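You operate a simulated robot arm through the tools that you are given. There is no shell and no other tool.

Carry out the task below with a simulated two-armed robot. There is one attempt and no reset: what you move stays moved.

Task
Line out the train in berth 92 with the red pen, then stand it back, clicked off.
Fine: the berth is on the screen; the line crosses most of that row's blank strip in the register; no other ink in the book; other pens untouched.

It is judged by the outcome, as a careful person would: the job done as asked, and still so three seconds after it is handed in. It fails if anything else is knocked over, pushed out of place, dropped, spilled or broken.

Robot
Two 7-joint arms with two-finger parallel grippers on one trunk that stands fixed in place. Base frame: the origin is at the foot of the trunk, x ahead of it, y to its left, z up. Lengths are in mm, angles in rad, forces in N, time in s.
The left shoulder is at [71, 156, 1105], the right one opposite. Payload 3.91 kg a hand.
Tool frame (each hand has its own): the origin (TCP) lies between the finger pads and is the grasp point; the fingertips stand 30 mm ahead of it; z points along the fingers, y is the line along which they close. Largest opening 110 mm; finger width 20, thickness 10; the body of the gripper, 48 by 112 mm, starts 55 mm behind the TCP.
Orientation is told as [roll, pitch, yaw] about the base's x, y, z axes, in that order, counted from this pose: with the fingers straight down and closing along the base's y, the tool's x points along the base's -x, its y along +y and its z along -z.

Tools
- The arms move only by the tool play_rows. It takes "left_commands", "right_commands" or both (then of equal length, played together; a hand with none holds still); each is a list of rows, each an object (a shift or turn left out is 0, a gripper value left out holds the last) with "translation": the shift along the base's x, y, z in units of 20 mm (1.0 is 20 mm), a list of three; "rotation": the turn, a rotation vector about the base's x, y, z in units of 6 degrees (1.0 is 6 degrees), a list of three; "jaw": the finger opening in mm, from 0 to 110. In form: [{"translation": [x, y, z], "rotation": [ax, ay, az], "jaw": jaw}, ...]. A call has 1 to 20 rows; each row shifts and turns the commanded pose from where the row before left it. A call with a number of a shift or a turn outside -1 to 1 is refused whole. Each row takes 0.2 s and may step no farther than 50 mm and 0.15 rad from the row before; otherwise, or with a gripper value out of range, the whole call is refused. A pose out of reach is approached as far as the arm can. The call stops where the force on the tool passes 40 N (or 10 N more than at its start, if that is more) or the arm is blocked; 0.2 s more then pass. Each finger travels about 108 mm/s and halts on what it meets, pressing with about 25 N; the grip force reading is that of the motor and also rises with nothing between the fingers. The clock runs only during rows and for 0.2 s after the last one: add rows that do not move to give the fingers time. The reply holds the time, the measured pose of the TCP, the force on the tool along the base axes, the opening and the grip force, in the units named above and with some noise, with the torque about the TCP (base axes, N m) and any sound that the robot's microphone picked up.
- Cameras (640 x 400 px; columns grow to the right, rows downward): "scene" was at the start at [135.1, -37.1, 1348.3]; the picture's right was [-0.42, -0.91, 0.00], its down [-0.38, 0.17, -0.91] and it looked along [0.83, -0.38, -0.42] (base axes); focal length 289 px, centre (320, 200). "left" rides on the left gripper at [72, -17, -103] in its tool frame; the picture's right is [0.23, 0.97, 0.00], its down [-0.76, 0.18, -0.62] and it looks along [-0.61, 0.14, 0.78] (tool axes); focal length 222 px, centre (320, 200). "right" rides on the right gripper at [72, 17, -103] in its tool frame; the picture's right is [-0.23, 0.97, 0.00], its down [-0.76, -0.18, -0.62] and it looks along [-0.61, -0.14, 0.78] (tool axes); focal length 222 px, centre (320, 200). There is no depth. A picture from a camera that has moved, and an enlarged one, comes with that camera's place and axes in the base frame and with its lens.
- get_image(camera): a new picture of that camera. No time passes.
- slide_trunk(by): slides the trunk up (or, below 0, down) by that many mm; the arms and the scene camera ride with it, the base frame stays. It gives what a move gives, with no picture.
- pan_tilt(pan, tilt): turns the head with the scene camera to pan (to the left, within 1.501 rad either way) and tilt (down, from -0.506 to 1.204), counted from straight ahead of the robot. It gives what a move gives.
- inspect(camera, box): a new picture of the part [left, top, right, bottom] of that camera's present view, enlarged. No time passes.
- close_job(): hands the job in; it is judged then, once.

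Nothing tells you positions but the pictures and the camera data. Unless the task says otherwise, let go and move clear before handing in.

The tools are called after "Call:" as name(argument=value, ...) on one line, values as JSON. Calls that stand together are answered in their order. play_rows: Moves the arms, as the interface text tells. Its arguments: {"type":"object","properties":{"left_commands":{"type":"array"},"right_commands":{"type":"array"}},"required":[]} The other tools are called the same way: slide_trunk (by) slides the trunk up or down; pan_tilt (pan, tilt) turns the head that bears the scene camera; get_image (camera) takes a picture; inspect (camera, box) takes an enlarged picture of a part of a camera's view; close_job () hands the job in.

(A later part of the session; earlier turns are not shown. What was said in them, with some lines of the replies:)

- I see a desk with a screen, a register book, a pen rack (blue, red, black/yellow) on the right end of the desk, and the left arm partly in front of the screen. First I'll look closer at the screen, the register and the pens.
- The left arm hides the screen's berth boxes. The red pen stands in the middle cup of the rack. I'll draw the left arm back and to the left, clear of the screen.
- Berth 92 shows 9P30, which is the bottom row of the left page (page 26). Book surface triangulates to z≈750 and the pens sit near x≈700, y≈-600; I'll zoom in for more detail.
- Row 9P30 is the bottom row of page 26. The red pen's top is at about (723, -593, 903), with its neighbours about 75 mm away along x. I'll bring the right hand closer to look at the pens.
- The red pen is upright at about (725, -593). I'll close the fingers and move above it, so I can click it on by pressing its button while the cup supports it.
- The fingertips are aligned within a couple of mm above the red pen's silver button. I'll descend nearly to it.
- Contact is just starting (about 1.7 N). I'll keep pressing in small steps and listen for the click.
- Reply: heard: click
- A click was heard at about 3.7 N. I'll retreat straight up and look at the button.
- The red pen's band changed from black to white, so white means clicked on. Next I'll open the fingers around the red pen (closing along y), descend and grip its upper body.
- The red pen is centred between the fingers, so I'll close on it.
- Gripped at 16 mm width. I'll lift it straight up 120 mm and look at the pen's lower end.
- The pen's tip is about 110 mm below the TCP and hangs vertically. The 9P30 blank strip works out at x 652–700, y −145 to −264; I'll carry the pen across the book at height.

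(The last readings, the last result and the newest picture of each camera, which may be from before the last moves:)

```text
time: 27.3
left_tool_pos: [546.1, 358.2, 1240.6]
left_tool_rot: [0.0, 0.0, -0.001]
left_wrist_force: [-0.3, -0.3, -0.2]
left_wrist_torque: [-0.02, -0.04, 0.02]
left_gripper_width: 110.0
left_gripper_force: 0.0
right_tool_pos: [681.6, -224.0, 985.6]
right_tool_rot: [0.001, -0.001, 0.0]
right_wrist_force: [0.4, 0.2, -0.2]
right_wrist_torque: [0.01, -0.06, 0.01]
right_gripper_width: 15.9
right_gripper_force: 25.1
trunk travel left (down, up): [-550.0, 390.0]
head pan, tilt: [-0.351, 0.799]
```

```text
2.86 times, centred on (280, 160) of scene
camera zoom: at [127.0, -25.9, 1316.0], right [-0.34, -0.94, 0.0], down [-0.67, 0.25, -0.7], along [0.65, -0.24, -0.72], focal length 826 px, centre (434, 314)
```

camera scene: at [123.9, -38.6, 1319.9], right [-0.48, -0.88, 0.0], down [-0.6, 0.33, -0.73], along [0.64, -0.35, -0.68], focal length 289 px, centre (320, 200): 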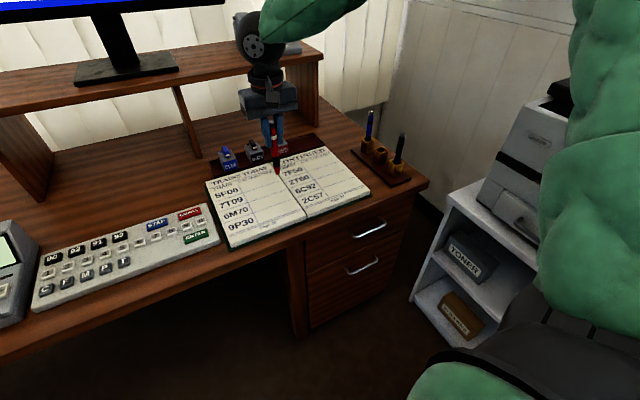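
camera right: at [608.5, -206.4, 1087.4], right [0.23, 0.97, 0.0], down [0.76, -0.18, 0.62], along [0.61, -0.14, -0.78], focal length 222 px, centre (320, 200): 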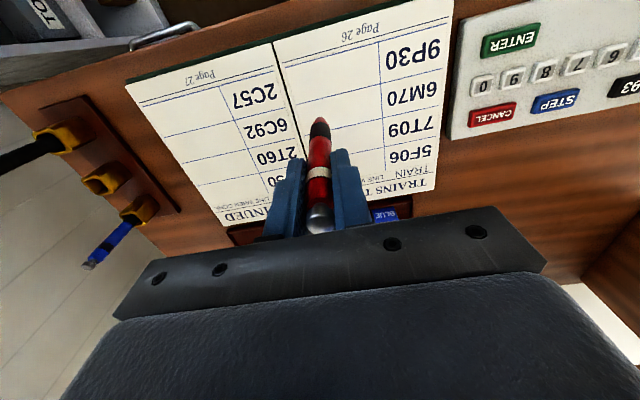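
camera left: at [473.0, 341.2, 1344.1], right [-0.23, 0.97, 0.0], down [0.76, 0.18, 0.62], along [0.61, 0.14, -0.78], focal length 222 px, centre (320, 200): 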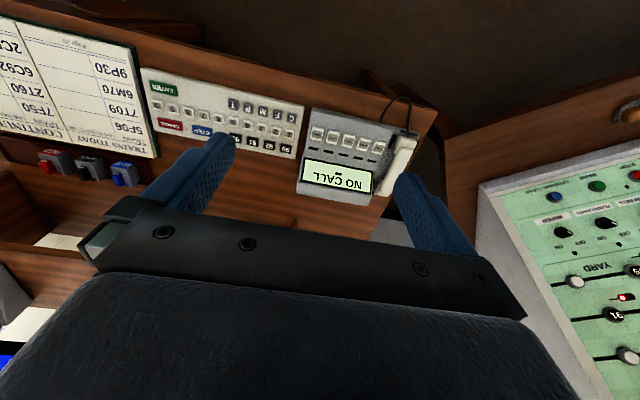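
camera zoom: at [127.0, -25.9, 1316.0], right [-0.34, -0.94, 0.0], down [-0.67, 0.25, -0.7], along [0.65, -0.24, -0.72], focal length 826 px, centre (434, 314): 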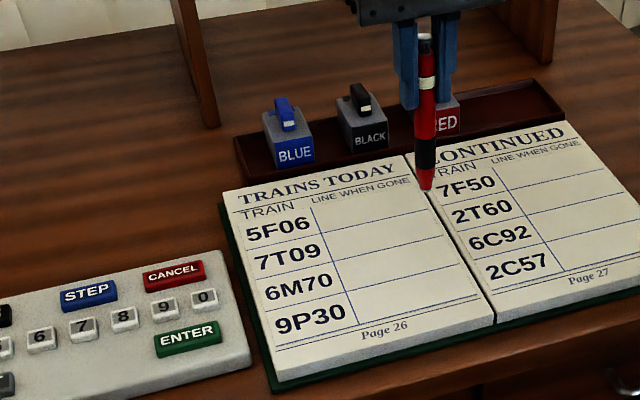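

Triangulating with both cameras puts the page at z≈765 and the 9P30 strip at x 642–687, y −143 to −260, so its midline is x≈665. I'll bring the pen above the strip's left end, about 20 mm clear of the page.

Call:
play_rows(right_commands=[{"translation": [-0.2, 0.9, 0]}, {"translation": [-0.2, 0.9, 0]}, {"translation": [-0.2, 0.9, 0]}, {"translation": [-0.2, 0.9, 0]}, {"translation": [0, 0, -1]}, {"translation": [0, 0, -1]}, {"translation": [0, 0, -1]}, {"translation": [0, 0, -1]}, {}])

Call:
inspect(camera="scene", box=[200, 110, 360, 230])

Call:
inspect(camera="right", box=[220, 30, 420, 180])

```text
time: 29.3
left_tool_pos: [545.8, 358.6, 1240.8]
left_tool_rot: [0.0, 0.001, 0.001]
left_wrist_force: [-0.5, -0.1, -0.3]
left_wrist_torque: [-0.01, -0.02, 0.01]
left_gripper_width: 110.1
left_gripper_force: 0.1
right_tool_pos: [664.3, -150.8, 906.1]
right_tool_rot: [0.002, -0.001, 0.001]
right_wrist_force: [-0.1, 0.5, 0.4]
right_wrist_torque: [0.03, -0.03, 0.01]
right_gripper_width: 15.9
right_gripper_force: 24.8
trunk travel left (down, up): [-550.0, 390.0]
head pan, tilt: [-0.351, 0.799]
```

```text
3.33 times, centred on (280, 170) of scene
camera zoom: at [126.5, -25.9, 1316.0], right [-0.34, -0.94, 0.0], down [-0.67, 0.25, -0.7], along [0.65, -0.24, -0.72], focal length 964 px, centre (453, 300)
```

zoom: 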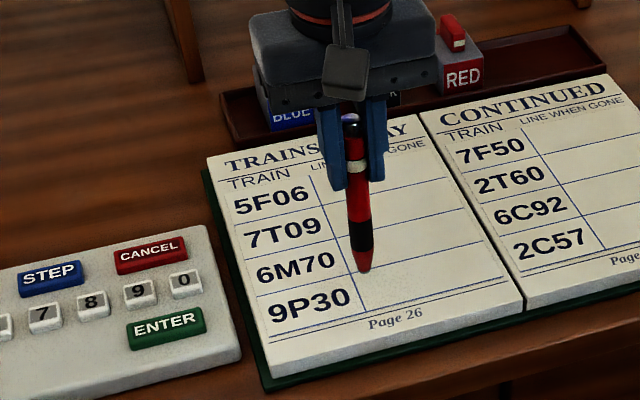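

```text
2.67 times, centred on (320, 105) of right
camera zoom: at [591.8, -132.9, 1007.2], right [0.23, 0.97, 0.0], down [0.76, -0.18, 0.62], along [0.61, -0.14, -0.78], focal length 592 px, centre (320, 453)
```

zoom: 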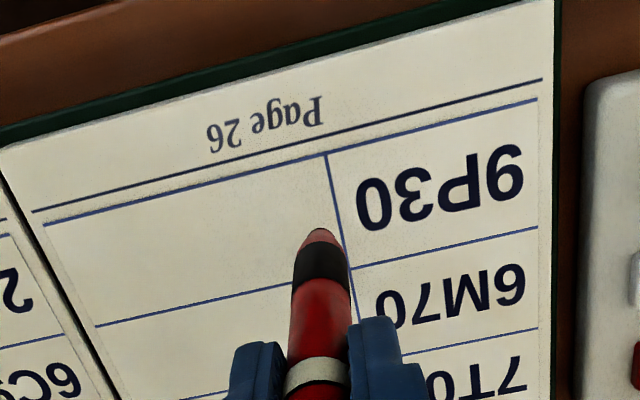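

The tip is about 24 mm above the page near the left end of the strip, just inside the vertical rule. I'll descend most of the way, then in 1 mm steps watching the force.

Call:
play_rows(right_commands=[{"translation": [0.08, -0.06, -0.4]}, {"translation": [0, 0, -0.4]}, {}])

Call:
inspect(camera="scene", box=[240, 160, 320, 220])

Call:
inspect(camera="right", box=[270, 60, 370, 160])

```text
time: 30.1
left_tool_pos: [546.0, 358.3, 1240.9]
left_tool_rot: [0.0, 0.001, -0.002]
left_wrist_force: [0.5, -0.3, -0.6]
left_wrist_torque: [-0.04, 0.0, -0.01]
left_gripper_width: 110.2
left_gripper_force: 0.0
right_tool_pos: [666.3, -151.6, 889.2]
right_tool_rot: [-0.001, 0.001, 0.001]
right_wrist_force: [-0.1, 0.1, 0.2]
right_wrist_torque: [0.0, -0.01, -0.02]
right_gripper_width: 16.1
right_gripper_force: 24.7
trunk travel left (down, up): [-550.0, 390.0]
head pan, tilt: [-0.351, 0.799]
```

```text
6.67 times, centred on (280, 190) of scene
camera zoom: at [126.9, -26.0, 1316.0], right [-0.34, -0.94, 0.0], down [-0.67, 0.25, -0.7], along [0.65, -0.24, -0.72], focal length 1928 px, centre (587, 267)
```

zoom: 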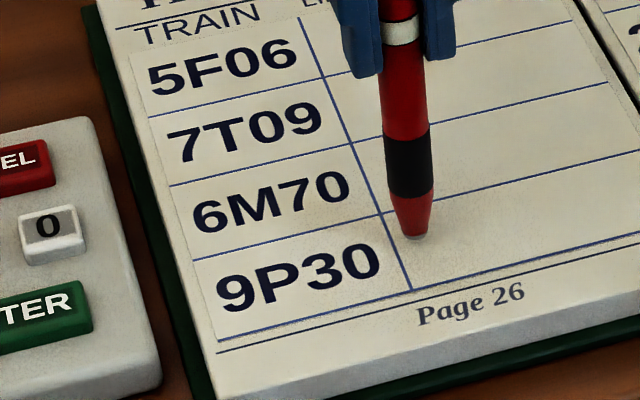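

```text
4.00 times, centred on (320, 110) of right
camera zoom: at [594.3, -135.1, 990.9], right [0.23, 0.97, 0.0], down [0.76, -0.18, 0.62], along [0.61, -0.14, -0.78], focal length 888 px, centre (320, 560)
```

zoom: 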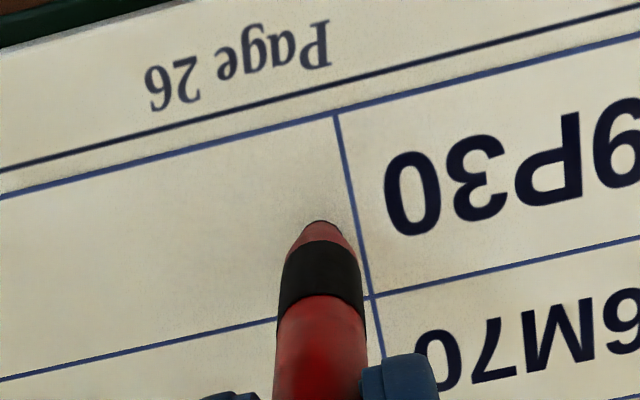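

Call:
play_rows(right_commands=[{"translation": [0, 0, -0.05]}, {"translation": [0, 0, -0.05]}, {}])

Call:
inspect(camera="scene", box=[260, 170, 300, 200])

```text
time: 30.9
left_tool_pos: [545.8, 358.6, 1241.3]
left_tool_rot: [0.001, 0.0, 0.0]
left_wrist_force: [-0.5, 0.4, 0.1]
left_wrist_torque: [0.02, -0.02, -0.01]
left_gripper_width: 109.8
left_gripper_force: 0.0
right_tool_pos: [665.5, -152.9, 886.3]
right_tool_rot: [0.002, 0.0, -0.002]
right_wrist_force: [-0.2, 0.1, -0.1]
right_wrist_torque: [0.02, -0.04, 0.0]
right_gripper_width: 16.1
right_gripper_force: 25.0
trunk travel left (down, up): [-550.0, 390.0]
head pan, tilt: [-0.351, 0.799]
```

```text
13.33 times, centred on (280, 185) of scene
camera zoom: at [127.0, -26.0, 1316.0], right [-0.34, -0.94, 0.0], down [-0.67, 0.25, -0.7], along [0.65, -0.24, -0.72], focal length 3856 px, centre (853, 400)
```

zoom: 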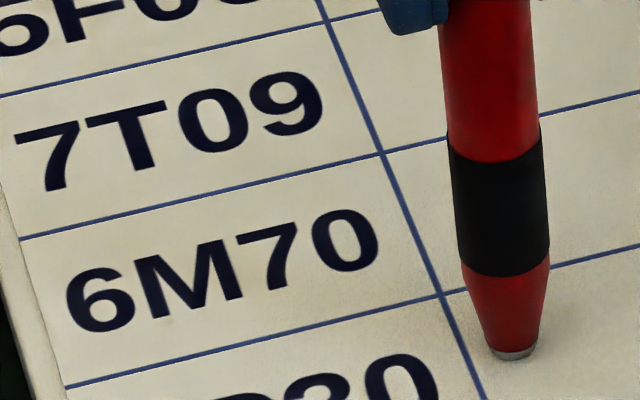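

Call:
play_rows(right_commands=[{"translation": [0, 0, -0.05]}, {"translation": [0, 0, -0.05]}, {}])

Call:
inspect(camera="scene", box=[260, 170, 300, 200])

```text
time: 31.7
left_tool_pos: [545.6, 358.3, 1240.6]
left_tool_rot: [-0.001, 0.0, 0.0]
left_wrist_force: [0.6, 1.0, 0.8]
left_wrist_torque: [-0.02, 0.01, -0.02]
left_gripper_width: 109.9
left_gripper_force: 0.0
right_tool_pos: [666.6, -152.6, 886.8]
right_tool_rot: [0.0, -0.001, 0.0]
right_wrist_force: [2.0, 2.2, 12.3]
right_wrist_torque: [0.33, -0.15, -0.01]
right_gripper_width: 16.0
right_gripper_force: 24.9
trunk travel left (down, up): [-550.0, 390.0]
head pan, tilt: [-0.351, 0.799]
```

```text
13.33 times, centred on (280, 185) of scene
camera zoom: at [126.3, -25.8, 1316.2], right [-0.34, -0.94, 0.0], down [-0.67, 0.25, -0.7], along [0.65, -0.24, -0.72], focal length 3856 px, centre (853, 400)
```

zoom: 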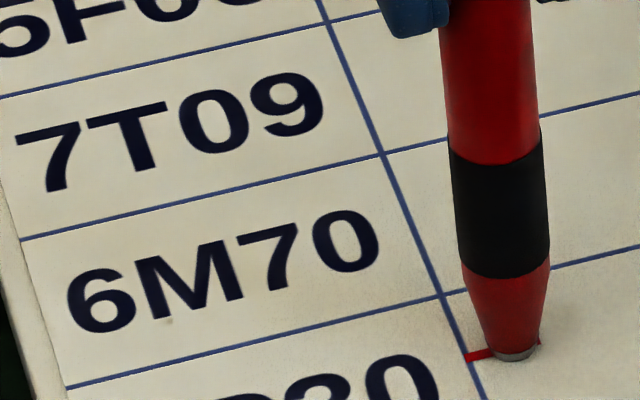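

The nib touched at about 12 N and left a red mark that starts at the strip's left rule. I'll ease the pressure slightly and draw the first 20 mm to the right.

Call:
play_rows(right_commands=[{"translation": [0, -0.1, 0.03]}, {"translation": [0, -0.25, 0]}, {"translation": [0, -0.25, 0]}, {"translation": [0, -0.25, 0]}])

Call:
inspect(camera="scene", box=[250, 160, 310, 210])

Call:
inspect(camera="right", box=[270, 60, 370, 160])

```text
time: 32.7
left_tool_pos: [545.8, 359.4, 1241.0]
left_tool_rot: [0.001, -0.001, -0.002]
left_wrist_force: [0.4, 0.3, -0.2]
left_wrist_torque: [0.0, -0.02, 0.02]
left_gripper_width: 109.9
left_gripper_force: 0.1
right_tool_pos: [664.7, -168.8, 885.2]
right_tool_rot: [0.001, -0.002, 0.001]
right_wrist_force: [-0.1, 3.7, 10.0]
right_wrist_torque: [0.49, 0.03, 0.0]
right_gripper_width: 16.2
right_gripper_force: 24.5
trunk travel left (down, up): [-550.0, 390.0]
head pan, tilt: [-0.351, 0.799]
```

```text
8.00 times, centred on (280, 185) of scene
camera zoom: at [126.4, -25.8, 1316.0], right [-0.34, -0.94, 0.0], down [-0.67, 0.25, -0.7], along [0.65, -0.24, -0.72], focal length 2314 px, centre (640, 320)
```

zoom: 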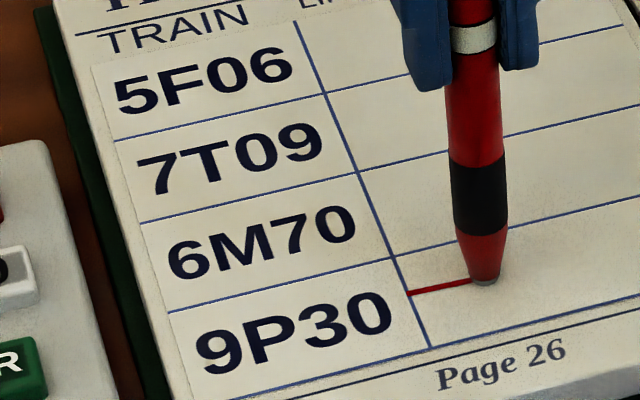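

```text
4.00 times, centred on (320, 110) of right
camera zoom: at [593.4, -152.5, 987.6], right [0.23, 0.97, 0.0], down [0.76, -0.18, 0.62], along [0.61, -0.14, -0.78], focal length 888 px, centre (320, 560)
```

zoom: 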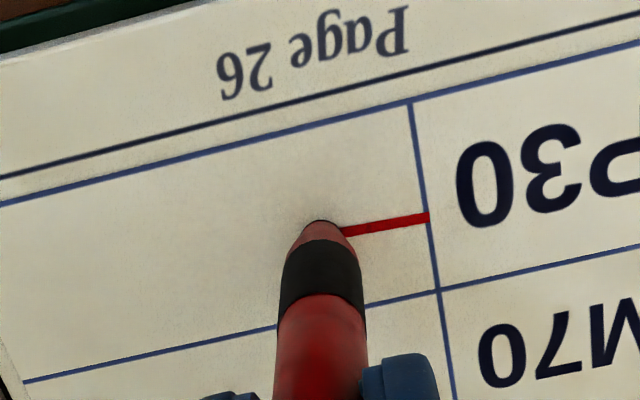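

The line is clean and mid-strip. I'll carry on to the right at the same light pressure.

Call:
play_rows(right_commands=[{"translation": [0, -0.25, 0.015]}, {"translation": [0, -0.25, 0]}, {"translation": [0, -0.25, 0]}, {"translation": [0, -0.25, 0]}, {"translation": [0, -0.25, 0]}, {"translation": [0, -0.25, 0]}, {"translation": [0, -0.25, 0]}, {"translation": [0, -0.25, 0]}])

Call:
inspect(camera="scene", box=[250, 160, 330, 210])

Call:
inspect(camera="right", box=[240, 60, 400, 160])

```text
time: 34.5
left_tool_pos: [545.9, 358.4, 1239.4]
left_tool_rot: [-0.002, -0.002, 0.001]
left_wrist_force: [0.3, 0.7, 0.9]
left_wrist_torque: [0.02, -0.02, 0.01]
left_gripper_width: 110.1
left_gripper_force: 0.0
right_tool_pos: [665.9, -209.8, 887.2]
right_tool_rot: [-0.001, 0.0, 0.0]
right_wrist_force: [-0.5, 1.3, 4.4]
right_wrist_torque: [0.22, 0.0, -0.06]
right_gripper_width: 16.2
right_gripper_force: 24.9
trunk travel left (down, up): [-550.0, 390.0]
head pan, tilt: [-0.351, 0.799]
```

```text
8.00 times, centred on (290, 185) of scene
camera zoom: at [126.7, -26.1, 1316.1], right [-0.34, -0.94, 0.0], down [-0.67, 0.25, -0.7], along [0.65, -0.24, -0.72], focal length 2314 px, centre (560, 320)
```

zoom: 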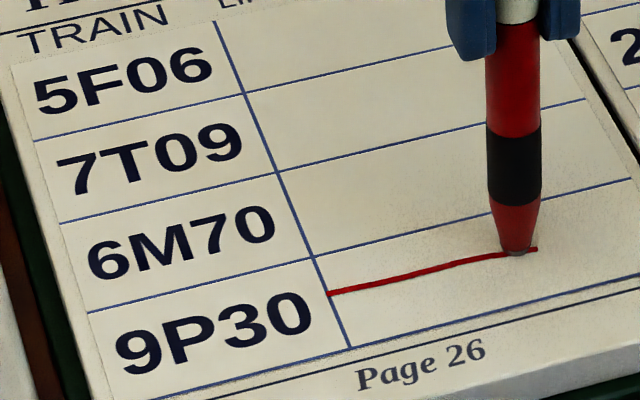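

```text
4.00 times, centred on (320, 110) of right
camera zoom: at [594.0, -192.5, 987.9], right [0.23, 0.97, 0.0], down [0.76, -0.18, 0.62], along [0.61, -0.14, -0.78], focal length 888 px, centre (320, 560)
```

zoom: 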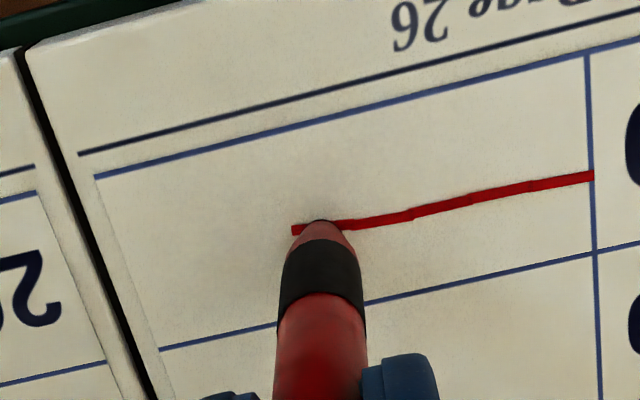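

Call:
play_rows(right_commands=[{"translation": [0, -0.25, 0]}, {"translation": [0, -0.25, 0]}, {"translation": [0, -0.25, 0]}, {"translation": [0, -0.25, 0]}, {"translation": [0, -0.25, 0]}, {"translation": [0, -0.25, 0]}])

Call:
inspect(camera="scene", box=[250, 160, 330, 210])

Call:
inspect(camera="right", box=[240, 60, 400, 160])

```text
time: 35.9
left_tool_pos: [545.8, 358.1, 1240.3]
left_tool_rot: [0.0, 0.001, 0.001]
left_wrist_force: [-0.5, 0.7, 0.7]
left_wrist_torque: [-0.01, 0.01, 0.02]
left_gripper_width: 110.0
left_gripper_force: 0.1
right_tool_pos: [665.7, -239.3, 887.5]
right_tool_rot: [-0.001, -0.001, 0.001]
right_wrist_force: [-0.4, -0.4, -1.1]
right_wrist_torque: [0.04, 0.01, 0.03]
right_gripper_width: 16.1
right_gripper_force: 25.4
trunk travel left (down, up): [-550.0, 390.0]
head pan, tilt: [-0.351, 0.799]
```

```text
8.00 times, centred on (290, 185) of scene
camera zoom: at [126.9, -26.3, 1315.9], right [-0.34, -0.94, 0.0], down [-0.67, 0.25, -0.7], along [0.65, -0.24, -0.72], focal length 2314 px, centre (560, 320)
```

zoom: 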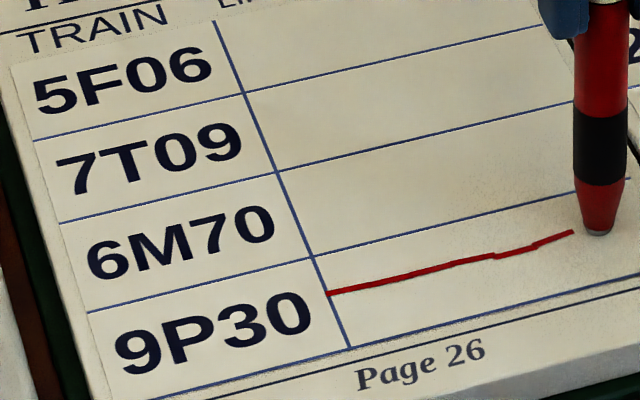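

```text
4.00 times, centred on (320, 110) of right
camera zoom: at [593.4, -222.8, 988.4], right [0.23, 0.97, 0.0], down [0.76, -0.18, 0.62], along [0.61, -0.14, -0.78], focal length 888 px, centre (320, 560)
```

zoom: 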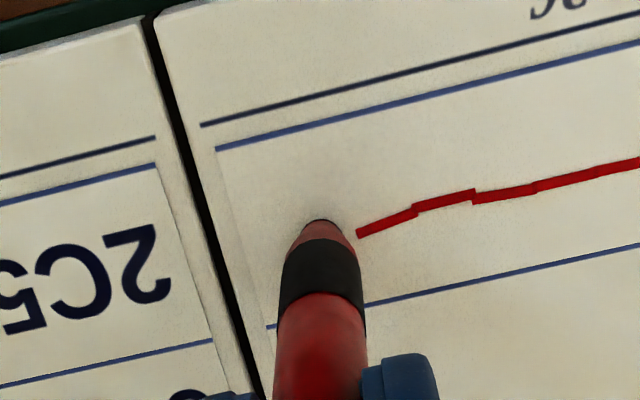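

The nib lost contact about 8 mm back, leaving the line at roughly three quarters of the strip. I'll lower slightly and extend it.

Call:
play_rows(right_commands=[{"translation": [0, 0.1, -0.03]}, {"translation": [0, 0, -0.02]}, {}])

Call:
inspect(camera="scene", box=[250, 160, 330, 210])

```text
time: 36.7
left_tool_pos: [545.8, 358.5, 1241.2]
left_tool_rot: [0.0, 0.001, 0.0]
left_wrist_force: [0.3, 0.0, 0.9]
left_wrist_torque: [0.01, 0.04, 0.0]
left_gripper_width: 110.2
left_gripper_force: 0.1
right_tool_pos: [666.9, -237.7, 886.6]
right_tool_rot: [-0.001, -0.001, 0.0]
right_wrist_force: [-1.1, 2.0, 10.6]
right_wrist_torque: [0.34, 0.2, 0.01]
right_gripper_width: 16.2
right_gripper_force: 25.1
trunk travel left (down, up): [-550.0, 390.0]
head pan, tilt: [-0.351, 0.799]
```

```text
8.00 times, centred on (290, 185) of scene
camera zoom: at [126.2, -25.8, 1316.2], right [-0.34, -0.94, 0.0], down [-0.67, 0.25, -0.7], along [0.65, -0.24, -0.72], focal length 2314 px, centre (560, 320)
```

zoom: 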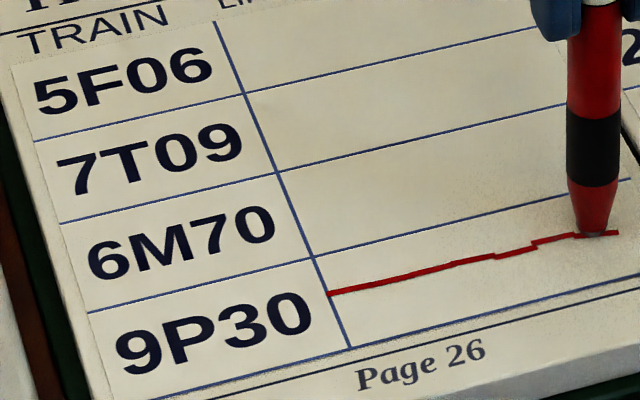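

The line now reaches about 87% of the strip. I'll lift the pen straight up and check it.

Call:
play_rows(right_commands=[{"translation": [0, 0, 0.5]}, {"translation": [0, 0, 1]}, {"translation": [0, 0, 1]}, {"translation": [0, 0, 1]}, {"translation": [0, 0, 1]}, {"translation": [0, 0, 0.45]}, {}])

Call:
inspect(camera="scene", box=[230, 120, 370, 220])

Call:
get_image(camera="right")

Call:
inspect(camera="scene", box=[260, 40, 360, 200])

```text
time: 38.3
left_tool_pos: [547.0, 359.6, 1241.0]
left_tool_rot: [-0.001, 0.0, -0.001]
left_wrist_force: [-0.2, -0.4, 0.1]
left_wrist_torque: [0.0, 0.0, -0.04]
left_gripper_width: 110.0
left_gripper_force: 0.0
right_tool_pos: [666.5, -238.0, 983.4]
right_tool_rot: [-0.001, 0.001, -0.001]
right_wrist_force: [-0.3, -0.9, -1.0]
right_wrist_torque: [-0.01, 0.05, 0.01]
right_gripper_width: 16.3
right_gripper_force: 25.1
trunk travel left (down, up): [-550.0, 390.0]
head pan, tilt: [-0.351, 0.799]
```

```text
4.00 times, centred on (300, 170) of scene
camera zoom: at [127.0, -26.1, 1315.9], right [-0.34, -0.94, 0.0], down [-0.67, 0.25, -0.7], along [0.65, -0.24, -0.72], focal length 1157 px, centre (400, 320)
```

zoom: 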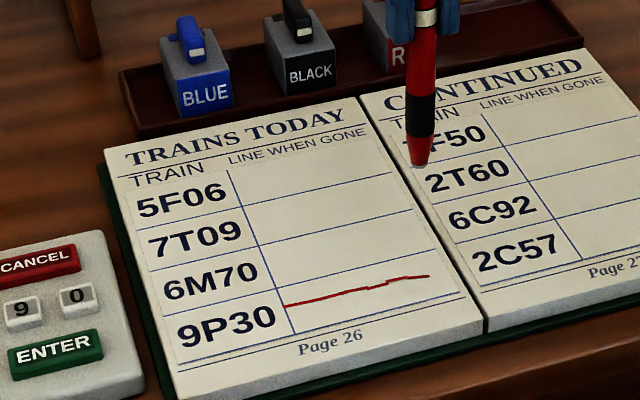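

```text
taken
camera right: at [593.5, -221.5, 1086.0], right [0.23, 0.97, 0.0], down [0.76, -0.18, 0.62], along [0.61, -0.14, -0.78], focal length 222 px, centre (320, 200)
```

right: 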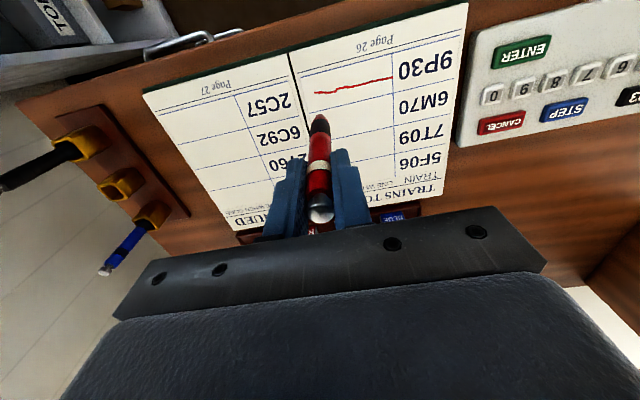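

```text
2.50 times, centred on (310, 120) of scene
camera zoom: at [127.0, -26.1, 1315.9], right [-0.34, -0.94, 0.0], down [-0.67, 0.25, -0.7], along [0.65, -0.24, -0.72], focal length 723 px, centre (345, 400)
```

zoom: 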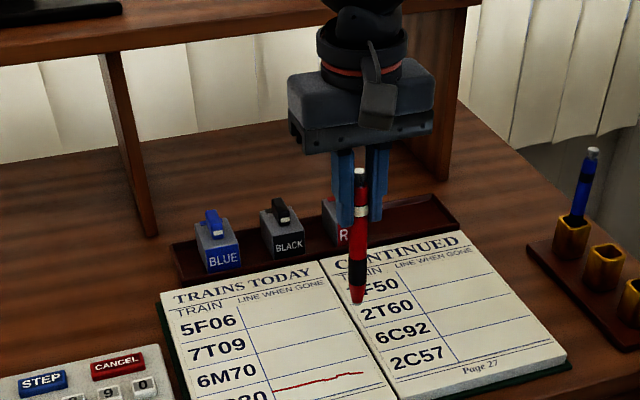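

The line is mid-strip and covers about 85%, with no other ink. I'll carry the pen back to above its empty middle cup along the reverse path.

Call:
play_rows(right_commands=[{"translation": [0.288, -0.9, 0.055]}, {"translation": [0.288, -0.9, 0]}, {"translation": [0.288, -0.9, 0]}, {"translation": [0.288, -0.9, 0]}, {"translation": [0.288, -0.9, 0]}, {"translation": [0.288, -0.9, 0]}, {"translation": [0.288, -0.9, 0]}, {"translation": [0.288, -0.9, 0]}, {"translation": [0.288, -0.9, 0]}, {"translation": [0.288, -0.9, 0]}, {"translation": [0, -1, 0]}, {"translation": [0, -1, 0]}, {"translation": [0, -1, 0]}, {"translation": [0, -1, 0]}, {"translation": [0, -1, 0]}, {"translation": [0, -1, 0]}, {"translation": [0, -1, 0]}, {"translation": [0, -1, 0]}, {"translation": [0, -0.79, 0]}, {}])

Call:
pan_tilt(pan=-0.5, tilt=0.75)

Call:
inspect(camera="right", box=[270, 60, 370, 160])

Call:
inspect(camera="scene", box=[340, 60, 440, 190])

```text
time: 42.5
left_tool_pos: [546.8, 358.2, 1240.8]
left_tool_rot: [-0.001, -0.001, -0.001]
left_wrist_force: [-0.8, 0.6, 0.5]
left_wrist_torque: [0.03, 0.01, 0.01]
left_gripper_width: 110.0
left_gripper_force: 0.0
right_tool_pos: [725.1, -594.4, 985.6]
right_tool_rot: [0.0, 0.0, 0.0]
right_wrist_force: [-0.2, -0.8, 0.2]
right_wrist_torque: [0.01, -0.01, 0.0]
right_gripper_width: 16.5
right_gripper_force: 25.1
trunk travel left (down, up): [-550.0, 390.0]
head pan, tilt: [-0.351, 0.799]
```

```text
time: 43.2
left_tool_pos: [545.6, 357.2, 1239.7]
left_tool_rot: [0.001, -0.001, -0.002]
left_wrist_force: [-0.1, 0.7, -0.2]
left_wrist_torque: [-0.01, -0.01, 0.0]
left_gripper_width: 110.1
left_gripper_force: 0.1
right_tool_pos: [724.8, -595.3, 984.8]
right_tool_rot: [-0.001, 0.0, 0.001]
right_wrist_force: [0.0, -0.3, -0.2]
right_wrist_torque: [0.02, 0.03, -0.02]
right_gripper_width: 16.5
right_gripper_force: 25.6
trunk travel left (down, up): [-550.0, 390.0]
head pan, tilt: [-0.499, 0.75]
```

```text
4.00 times, centred on (320, 110) of right
camera zoom: at [652.7, -577.0, 1087.0], right [0.23, 0.97, 0.0], down [0.76, -0.18, 0.62], along [0.61, -0.14, -0.78], focal length 888 px, centre (320, 560)
```

zoom: 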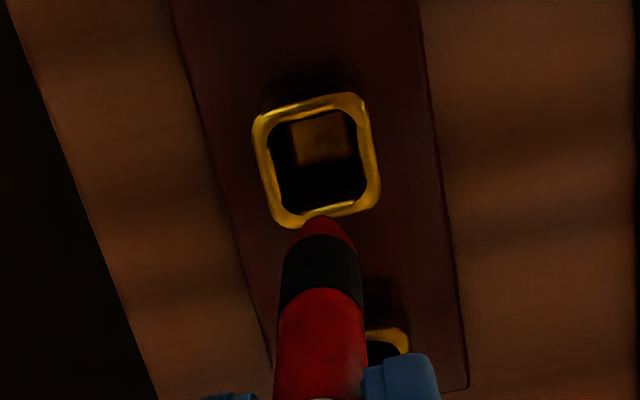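

```text
3.08 times, centred on (390, 125) of scene
camera zoom: at [124.0, -38.2, 1319.9], right [-0.48, -0.88, 0.0], down [-0.6, 0.33, -0.73], along [0.64, -0.35, -0.68], focal length 890 px, centre (105, 431)
```

zoom: 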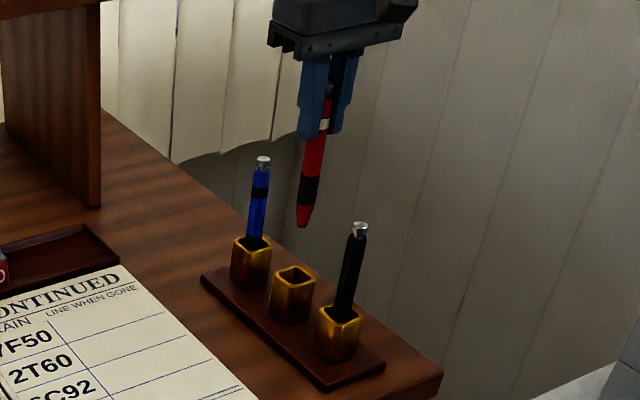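

The cup centre is right under the pen. I'll lower until the tip is just above the rim and check.

Call:
play_rows(right_commands=[{"translation": [0, 0, -0.8]}, {"translation": [0, 0, -0.8]}, {"translation": [0, 0, -0.8]}, {"translation": [0, 0, -0.6]}, {}])

Call:
inspect(camera="right", box=[270, 60, 370, 160])

Call:
inspect(camera="scene", box=[360, 90, 420, 170])

```text
time: 44.4
left_tool_pos: [545.6, 357.1, 1241.0]
left_tool_rot: [-0.001, -0.001, -0.001]
left_wrist_force: [1.1, 0.0, -0.6]
left_wrist_torque: [0.0, 0.0, 0.04]
left_gripper_width: 110.0
left_gripper_force: 0.0
right_tool_pos: [725.1, -594.9, 926.4]
right_tool_rot: [-0.002, 0.0, 0.0]
right_wrist_force: [0.1, 1.0, 0.4]
right_wrist_torque: [0.01, -0.02, 0.02]
right_gripper_width: 16.5
right_gripper_force: 25.2
trunk travel left (down, up): [-550.0, 390.0]
head pan, tilt: [-0.499, 0.75]
```

```text
4.00 times, centred on (320, 110) of right
camera zoom: at [652.5, -576.5, 1027.4], right [0.23, 0.97, 0.0], down [0.76, -0.18, 0.62], along [0.61, -0.14, -0.78], focal length 888 px, centre (320, 560)
```

zoom: 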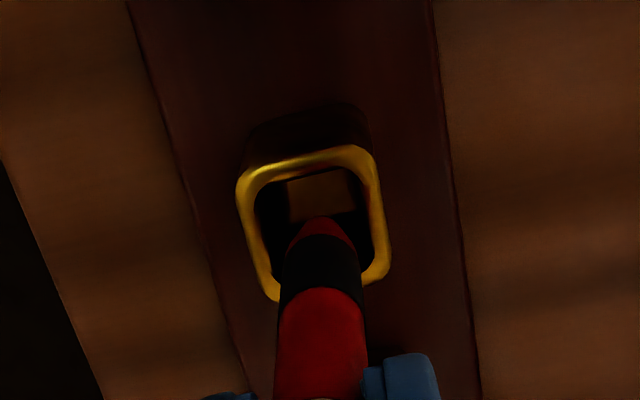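

```text
5.00 times, centred on (390, 130) of scene
camera zoom: at [123.9, -38.0, 1320.0], right [-0.48, -0.88, 0.0], down [-0.6, 0.33, -0.73], along [0.64, -0.35, -0.68], focal length 1446 px, centre (-30, 550)
```

zoom: 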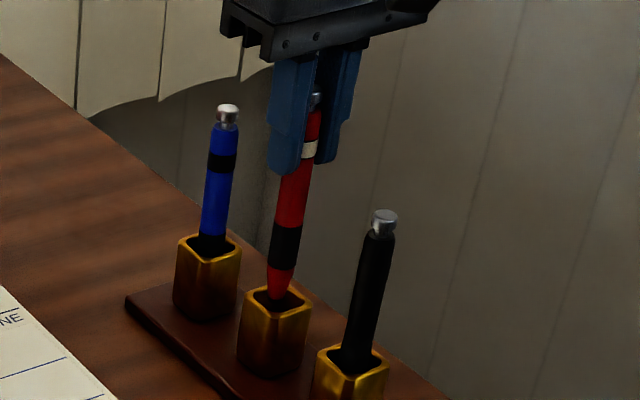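

The tip is entering the cup cleanly. I'll lower further, gently near the bottom.

Call:
play_rows(right_commands=[{"translation": [0, 0, -0.5]}, {"translation": [0, 0, -0.5]}, {"translation": [0, 0, -0.5]}, {"translation": [0, 0, -0.5]}, {"translation": [0, 0, -0.5]}, {"translation": [0, 0, -0.2]}, {}])

```text
time: 46.0
left_tool_pos: [545.0, 360.7, 1240.8]
left_tool_rot: [-0.001, 0.001, 0.001]
left_wrist_force: [-0.3, 0.6, -0.2]
left_wrist_torque: [-0.01, 0.01, 0.03]
left_gripper_width: 110.0
left_gripper_force: 0.1
right_tool_pos: [725.2, -593.2, 871.4]
right_tool_rot: [-0.002, -0.003, 0.0]
right_wrist_force: [2.6, 0.0, 22.1]
right_wrist_torque: [-0.17, -0.3, -0.02]
right_gripper_width: 16.6
right_gripper_force: 25.0
trunk travel left (down, up): [-550.0, 390.0]
head pan, tilt: [-0.499, 0.75]
```

The force has risen to 22 N, about 6 mm earlier than expected. I'll back off slightly and look.

Call:
play_rows(right_commands=[{"translation": [0, 0, 0.1]}, {}])

Call:
inspect(camera="scene", box=[360, 90, 420, 170])

Call:
inspect(camera="right", box=[250, 60, 390, 240])

```text
time: 46.6
left_tool_pos: [545.7, 360.0, 1241.5]
left_tool_rot: [0.0, 0.0, 0.001]
left_wrist_force: [-0.1, -0.7, 0.1]
left_wrist_torque: [0.01, -0.03, -0.02]
left_gripper_width: 110.1
left_gripper_force: 0.0
right_tool_pos: [724.2, -595.1, 872.9]
right_tool_rot: [0.0, 0.002, 0.001]
right_wrist_force: [1.2, 2.8, 8.5]
right_wrist_torque: [0.27, -0.22, -0.04]
right_gripper_width: 16.4
right_gripper_force: 24.6
trunk travel left (down, up): [-550.0, 390.0]
head pan, tilt: [-0.499, 0.75]
```

```text
5.00 times, centred on (390, 130) of scene
camera zoom: at [123.5, -37.5, 1319.9], right [-0.48, -0.88, 0.0], down [-0.6, 0.33, -0.73], along [0.64, -0.35, -0.68], focal length 1446 px, centre (-30, 550)
```

zoom: 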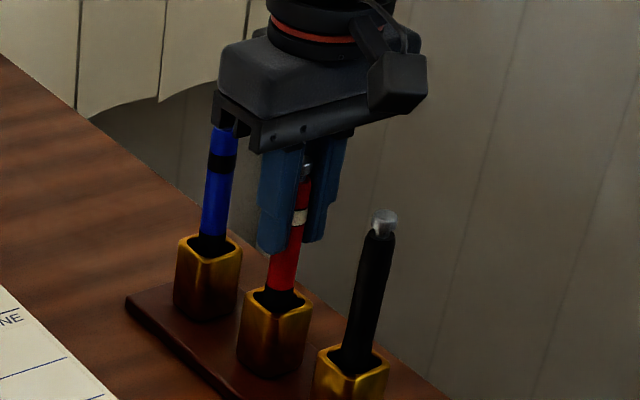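

```text
2.22 times, centred on (320, 150) of right
camera zoom: at [650.9, -576.4, 974.5], right [0.23, 0.97, 0.0], down [0.76, -0.18, 0.62], along [0.61, -0.14, -0.78], focal length 494 px, centre (320, 311)
```

zoom: 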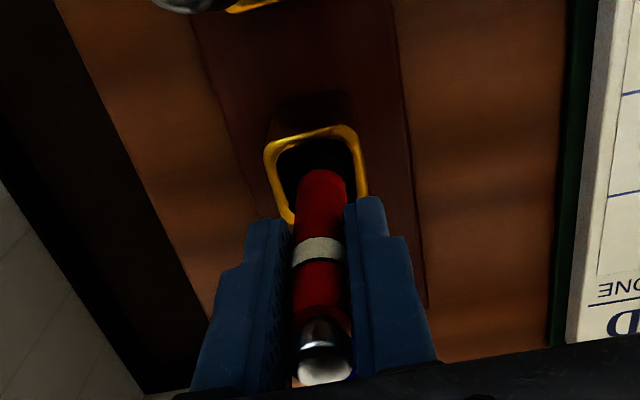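

Comparing frames, the pen crept about 8 mm downwards in the grip since pickup, so it is already standing on the cup floor. I'll ease off and open the fingers.

Call:
play_rows(right_commands=[{"translation": [0, 0, 0.03]}, {"jaw": 20}, {"jaw": 24}, {"jaw": 30}, {"jaw": 50}, {"jaw": 70}, {}, {}])

Call:
inspect(camera="scene", box=[360, 90, 420, 170])

Call:
get_image(camera="right")

```text
time: 48.4
left_tool_pos: [545.6, 357.1, 1240.3]
left_tool_rot: [-0.001, -0.001, 0.0]
left_wrist_force: [0.4, 0.3, 0.4]
left_wrist_torque: [0.0, -0.01, 0.01]
left_gripper_width: 110.2
left_gripper_force: 0.0
right_tool_pos: [723.4, -595.2, 873.4]
right_tool_rot: [0.0, -0.001, 0.0]
right_wrist_force: [-0.1, 0.3, 0.1]
right_wrist_torque: [0.0, 0.02, -0.01]
right_gripper_width: 70.1
right_gripper_force: 0.0
trunk travel left (down, up): [-550.0, 390.0]
head pan, tilt: [-0.499, 0.75]
```

```text
5.00 times, centred on (390, 130) of scene
camera zoom: at [124.0, -38.2, 1320.0], right [-0.48, -0.88, 0.0], down [-0.6, 0.33, -0.73], along [0.64, -0.35, -0.68], focal length 1446 px, centre (-30, 550)
```

zoom: 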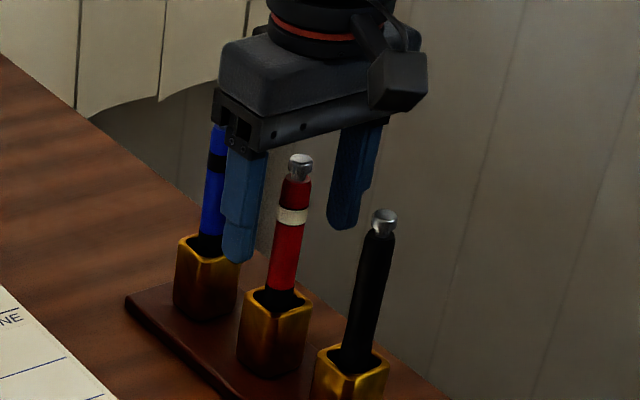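

```text
taken
camera right: at [651.7, -577.3, 975.1], right [0.23, 0.97, 0.0], down [0.76, -0.18, 0.62], along [0.61, -0.14, -0.78], focal length 222 px, centre (320, 200)
```

right: 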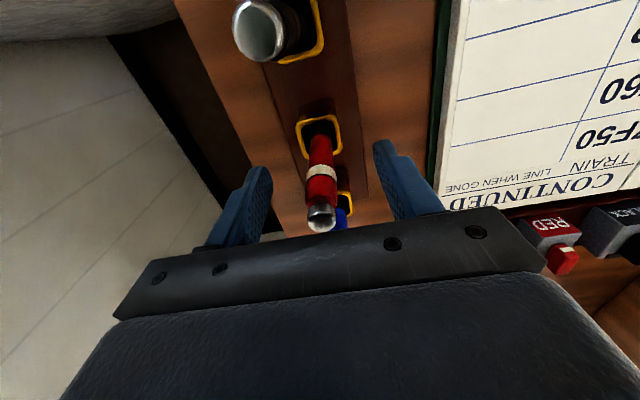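

The pen is standing upright in its cup. I'll raise the hand, close the fingers and check the button's position.

Call:
play_rows(right_commands=[{"translation": [0, 0, 0.5]}, {"translation": [0, 0, 1]}, {"translation": [0, 0, 1]}, {"translation": [0, 0, 1]}, {"translation": [0, 0, 1]}, {"translation": [0, 0, 0.6]}, {"jaw": 0}, {}, {}, {}])

Call:
inspect(camera="scene", box=[360, 80, 420, 170])

Call:
get_image(camera="right")

```text
time: 50.6
left_tool_pos: [546.0, 357.9, 1241.3]
left_tool_rot: [0.001, 0.0, 0.0]
left_wrist_force: [-0.1, -0.3, -0.4]
left_wrist_torque: [-0.01, 0.0, 0.04]
left_gripper_width: 109.9
left_gripper_force: 0.0
right_tool_pos: [724.6, -594.6, 974.8]
right_tool_rot: [0.002, 0.001, 0.0]
right_wrist_force: [0.2, -0.3, -0.4]
right_wrist_torque: [0.0, 0.01, -0.03]
right_gripper_width: 0.0
right_gripper_force: 24.8
trunk travel left (down, up): [-550.0, 390.0]
head pan, tilt: [-0.499, 0.75]
```

```text
4.44 times, centred on (390, 125) of scene
camera zoom: at [123.9, -38.1, 1320.0], right [-0.48, -0.88, 0.0], down [-0.6, 0.33, -0.73], along [0.64, -0.35, -0.68], focal length 1285 px, centre (9, 533)
```

zoom: 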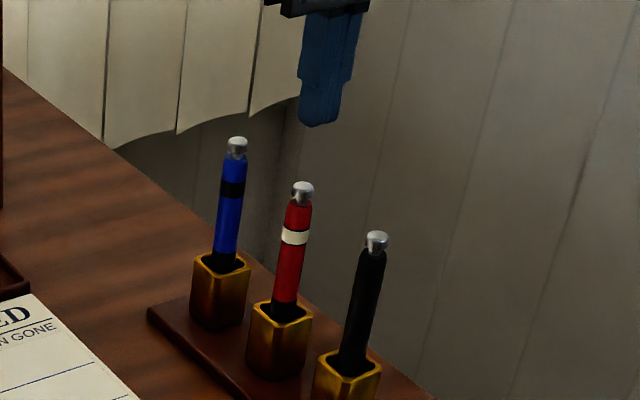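

```text
taken
camera right: at [651.9, -577.8, 1076.9], right [0.23, 0.97, 0.0], down [0.76, -0.18, 0.62], along [0.61, -0.14, -0.78], focal length 222 px, centre (320, 200)
```

right: 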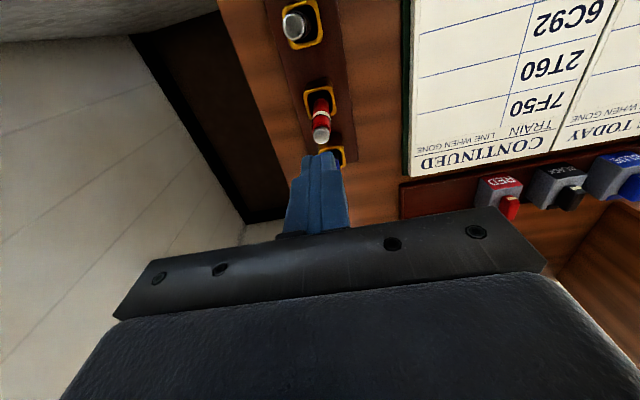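

The button is at about (722.5, -593.6), under the closed fingertips. I'll press it again for one click, stopping as soon as it sounds.

Call:
play_rows(right_commands=[{"translation": [-0.07, 0.03, -0.7]}, {"translation": [0, 0, -0.7]}, {"translation": [0, 0, -0.6]}, {"translation": [0, 0, -0.15]}, {}])

Call:
inspect(camera="scene", box=[370, 100, 410, 140])

```text
time: 51.8
left_tool_pos: [546.2, 358.9, 1241.3]
left_tool_rot: [0.0, 0.0, -0.001]
left_wrist_force: [0.0, -0.4, 0.0]
left_wrist_torque: [0.02, -0.01, 0.01]
left_gripper_width: 110.1
left_gripper_force: 0.1
right_tool_pos: [723.4, -595.4, 930.6]
right_tool_rot: [0.0, 0.001, 0.0]
right_wrist_force: [-0.2, 0.0, 0.5]
right_wrist_torque: [0.0, -0.04, 0.0]
right_gripper_width: 0.0
right_gripper_force: 25.6
trunk travel left (down, up): [-550.0, 390.0]
head pan, tilt: [-0.499, 0.75]
```

```text
10.00 times, centred on (390, 120) of scene
camera zoom: at [124.0, -38.2, 1320.0], right [-0.48, -0.88, 0.0], down [-0.6, 0.33, -0.73], along [0.64, -0.35, -0.68], focal length 2892 px, centre (-380, 1000)
```

zoom: 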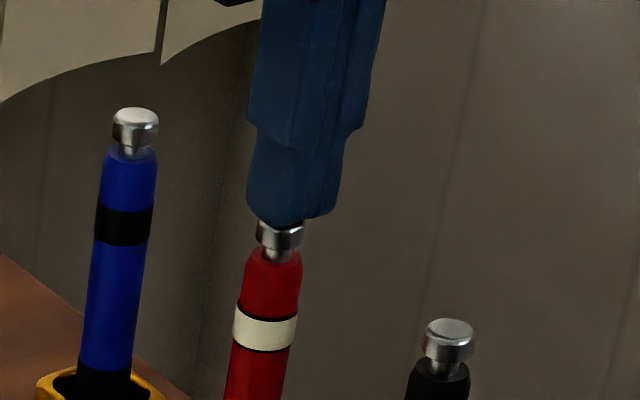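

Call:
play_rows(right_commands=[{"translation": [0, 0, -0.05]}, {"translation": [0, 0, -0.05]}, {}])

```text
time: 52.6
left_tool_pos: [545.6, 358.1, 1241.6]
left_tool_rot: [-0.001, -0.001, 0.0]
left_wrist_force: [-0.6, -0.3, 0.3]
left_wrist_torque: [0.0, 0.0, 0.03]
left_gripper_width: 110.1
left_gripper_force: 0.1
right_tool_pos: [723.9, -594.1, 932.0]
right_tool_rot: [-0.002, 0.001, 0.001]
right_wrist_force: [0.4, 0.1, -0.4]
right_wrist_torque: [0.0, 0.01, 0.0]
right_gripper_width: 0.0
right_gripper_force: 24.9
trunk travel left (down, up): [-550.0, 390.0]
head pan, tilt: [-0.499, 0.75]
```

Call:
play_rows(right_commands=[{"translation": [0, 0, -0.05]}, {"translation": [0, 0, -0.05]}, {}])

```text
time: 53.4
left_tool_pos: [546.2, 357.9, 1241.4]
left_tool_rot: [0.001, -0.001, -0.002]
left_wrist_force: [0.0, 0.9, -0.3]
left_wrist_torque: [0.02, -0.03, 0.0]
left_gripper_width: 109.9
left_gripper_force: 0.1
right_tool_pos: [723.8, -594.5, 927.5]
right_tool_rot: [0.0, 0.001, -0.001]
right_wrist_force: [0.0, -0.8, 1.2]
right_wrist_torque: [0.01, 0.0, 0.0]
right_gripper_width: 0.0
right_gripper_force: 25.1
trunk travel left (down, up): [-550.0, 390.0]
head pan, tilt: [-0.499, 0.75]
```

Call:
play_rows(right_commands=[{"translation": [0, 0, -0.05]}, {"translation": [0, 0, -0.05]}, {}])

```text
time: 54.2
left_tool_pos: [545.8, 357.8, 1240.4]
left_tool_rot: [0.0, 0.0, -0.001]
left_wrist_force: [0.6, 0.3, -0.1]
left_wrist_torque: [0.0, 0.0, -0.01]
left_gripper_width: 110.0
left_gripper_force: 0.1
right_tool_pos: [723.1, -593.7, 926.2]
right_tool_rot: [0.0, -0.001, 0.001]
right_wrist_force: [0.4, 0.0, 2.7]
right_wrist_torque: [-0.01, 0.04, 0.01]
right_gripper_width: 0.3
right_gripper_force: 25.2
trunk travel left (down, up): [-550.0, 390.0]
head pan, tilt: [-0.499, 0.75]
heard: click
```

A click sounded. I'll retreat straight up and check the band.

Call:
play_rows(right_commands=[{"translation": [0, 0, 0.3]}, {"translation": [0, 0, 1]}, {"translation": [0, 0, 1]}, {"translation": [0, 0, 1]}, {"translation": [0, 0, 1]}, {"translation": [0, 0, 1]}, {"translation": [0, 0, 1]}, {"translation": [0, 0, 1]}, {"translation": [0, 0, 1]}, {"translation": [0, 0, 1]}, {}])

Call:
inspect(camera="scene", box=[350, 90, 430, 170])

Call:
get_image(camera="scene")

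Call:
inspect(camera="scene", box=[200, 125, 380, 260])

Call:
get_image(camera="right")

```text
time: 56.6
left_tool_pos: [546.1, 357.8, 1240.5]
left_tool_rot: [0.0, 0.0, 0.001]
left_wrist_force: [-0.5, 0.0, 0.2]
left_wrist_torque: [0.0, 0.01, 0.02]
left_gripper_width: 110.2
left_gripper_force: 0.1
right_tool_pos: [721.4, -594.7, 1113.0]
right_tool_rot: [0.001, -0.001, -0.001]
right_wrist_force: [0.5, 0.3, 0.4]
right_wrist_torque: [-0.03, -0.01, 0.01]
right_gripper_width: 0.0
right_gripper_force: 25.4
trunk travel left (down, up): [-550.0, 390.0]
head pan, tilt: [-0.499, 0.75]
```

```text
5.00 times, centred on (390, 130) of scene
camera zoom: at [124.2, -38.4, 1319.9], right [-0.48, -0.88, 0.0], down [-0.6, 0.33, -0.73], along [0.64, -0.35, -0.68], focal length 1446 px, centre (-30, 550)
```

zoom: 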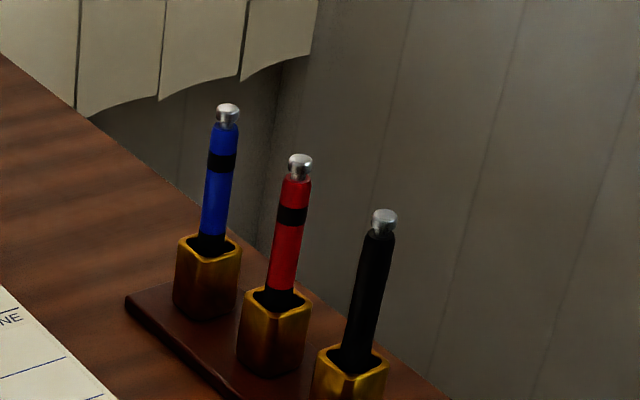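

```text
taken
camera scene: at [124.2, -38.4, 1319.9], right [-0.48, -0.88, 0.0], down [-0.6, 0.33, -0.73], along [0.64, -0.35, -0.68], focal length 289 px, centre (320, 200)
```

scene: 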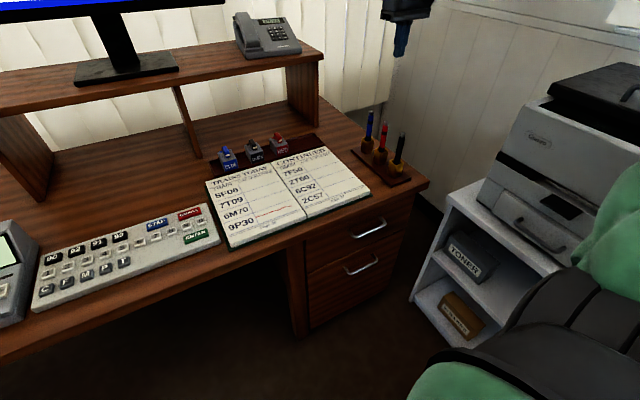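

```text
2.96 times, centred on (290, 192) of scene
camera zoom: at [124.2, -38.4, 1319.9], right [-0.48, -0.88, 0.0], down [-0.6, 0.33, -0.73], along [0.64, -0.35, -0.68], focal length 857 px, centre (409, 222)
```

zoom: 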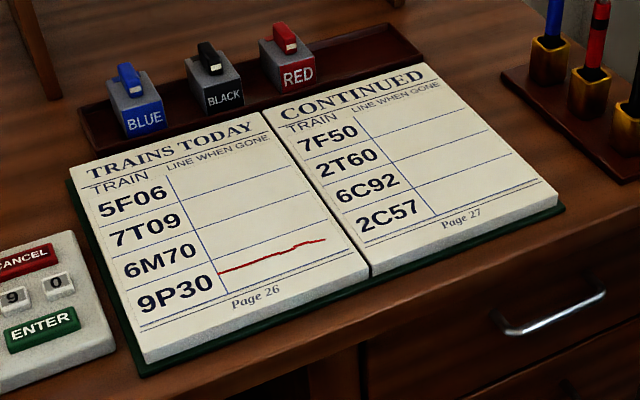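

```text
taken
camera right: at [649.3, -576.6, 1214.5], right [0.23, 0.97, 0.0], down [0.76, -0.18, 0.62], along [0.61, -0.14, -0.78], focal length 222 px, centre (320, 200)
```

right: 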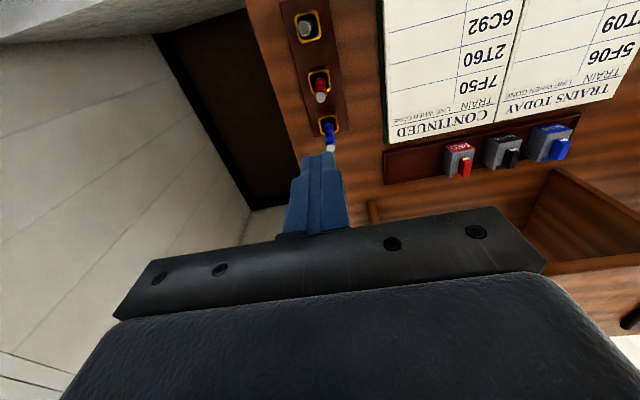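

The red pen's band is black again (clicked off) and it stands upright in its cup. The line covers most of the 9P30 strip, and both hands are clear. One last check of the screen before handing in.

Call:
pan_tilt(pan=0.0, tilt=0.3)

Call:
get_image(camera="scene")

```text
time: 57.5
left_tool_pos: [546.1, 358.3, 1240.7]
left_tool_rot: [0.002, -0.002, 0.0]
left_wrist_force: [0.7, -1.0, -0.4]
left_wrist_torque: [0.01, -0.01, 0.0]
left_gripper_width: 110.1
left_gripper_force: 0.0
right_tool_pos: [722.0, -593.1, 1112.2]
right_tool_rot: [0.0, 0.001, -0.001]
right_wrist_force: [0.1, 0.5, 0.1]
right_wrist_torque: [0.0, -0.01, -0.01]
right_gripper_width: 0.0
right_gripper_force: 25.2
trunk travel left (down, up): [-550.0, 390.0]
head pan, tilt: [0.0, 0.3]
```

```text
taken
camera scene: at [144.6, 1.4, 1360.2], right [0.0, -1.0, 0.0], down [-0.3, 0.0, -0.95], along [0.95, 0.0, -0.3], focal length 289 px, centre (320, 200)
```

scene: 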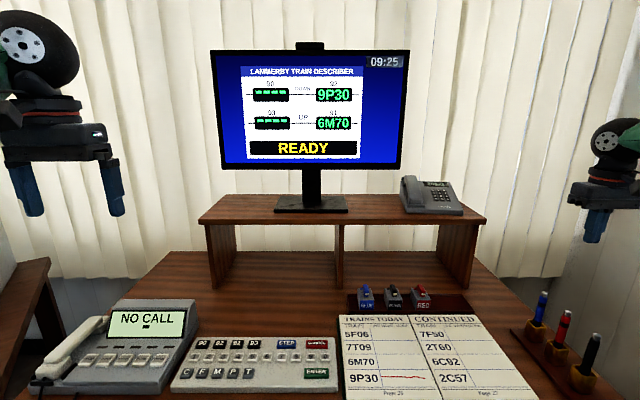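

The screen still shows 9P30 in berth 92, and that row is the one lined out. The pen is back in its cup and clicked off, and nothing else has been moved, so I'm handing in.

Call:
close_job()

```text
The job is handed in.
```

I lined out 9P30, the train the screen shows in berth 92, in red. The red pen is back upright in the middle cup, clicked off, and the job is handed in.

- **Line:** it runs from the left rule across roughly 85% of that row's blank strip on page 26. It wavers slightly near the right end, where the nib briefly lost contact and I set it down again. I saw no other ink in the book.
- **Pen:** I pressed the button once to click it on and once to click it off, and heard a click each time. The band on the pen is black again, as it was at the start.
- **Everything else:** the blue and black pens were not touched, nothing else moved, and both hands are clear of the desk.
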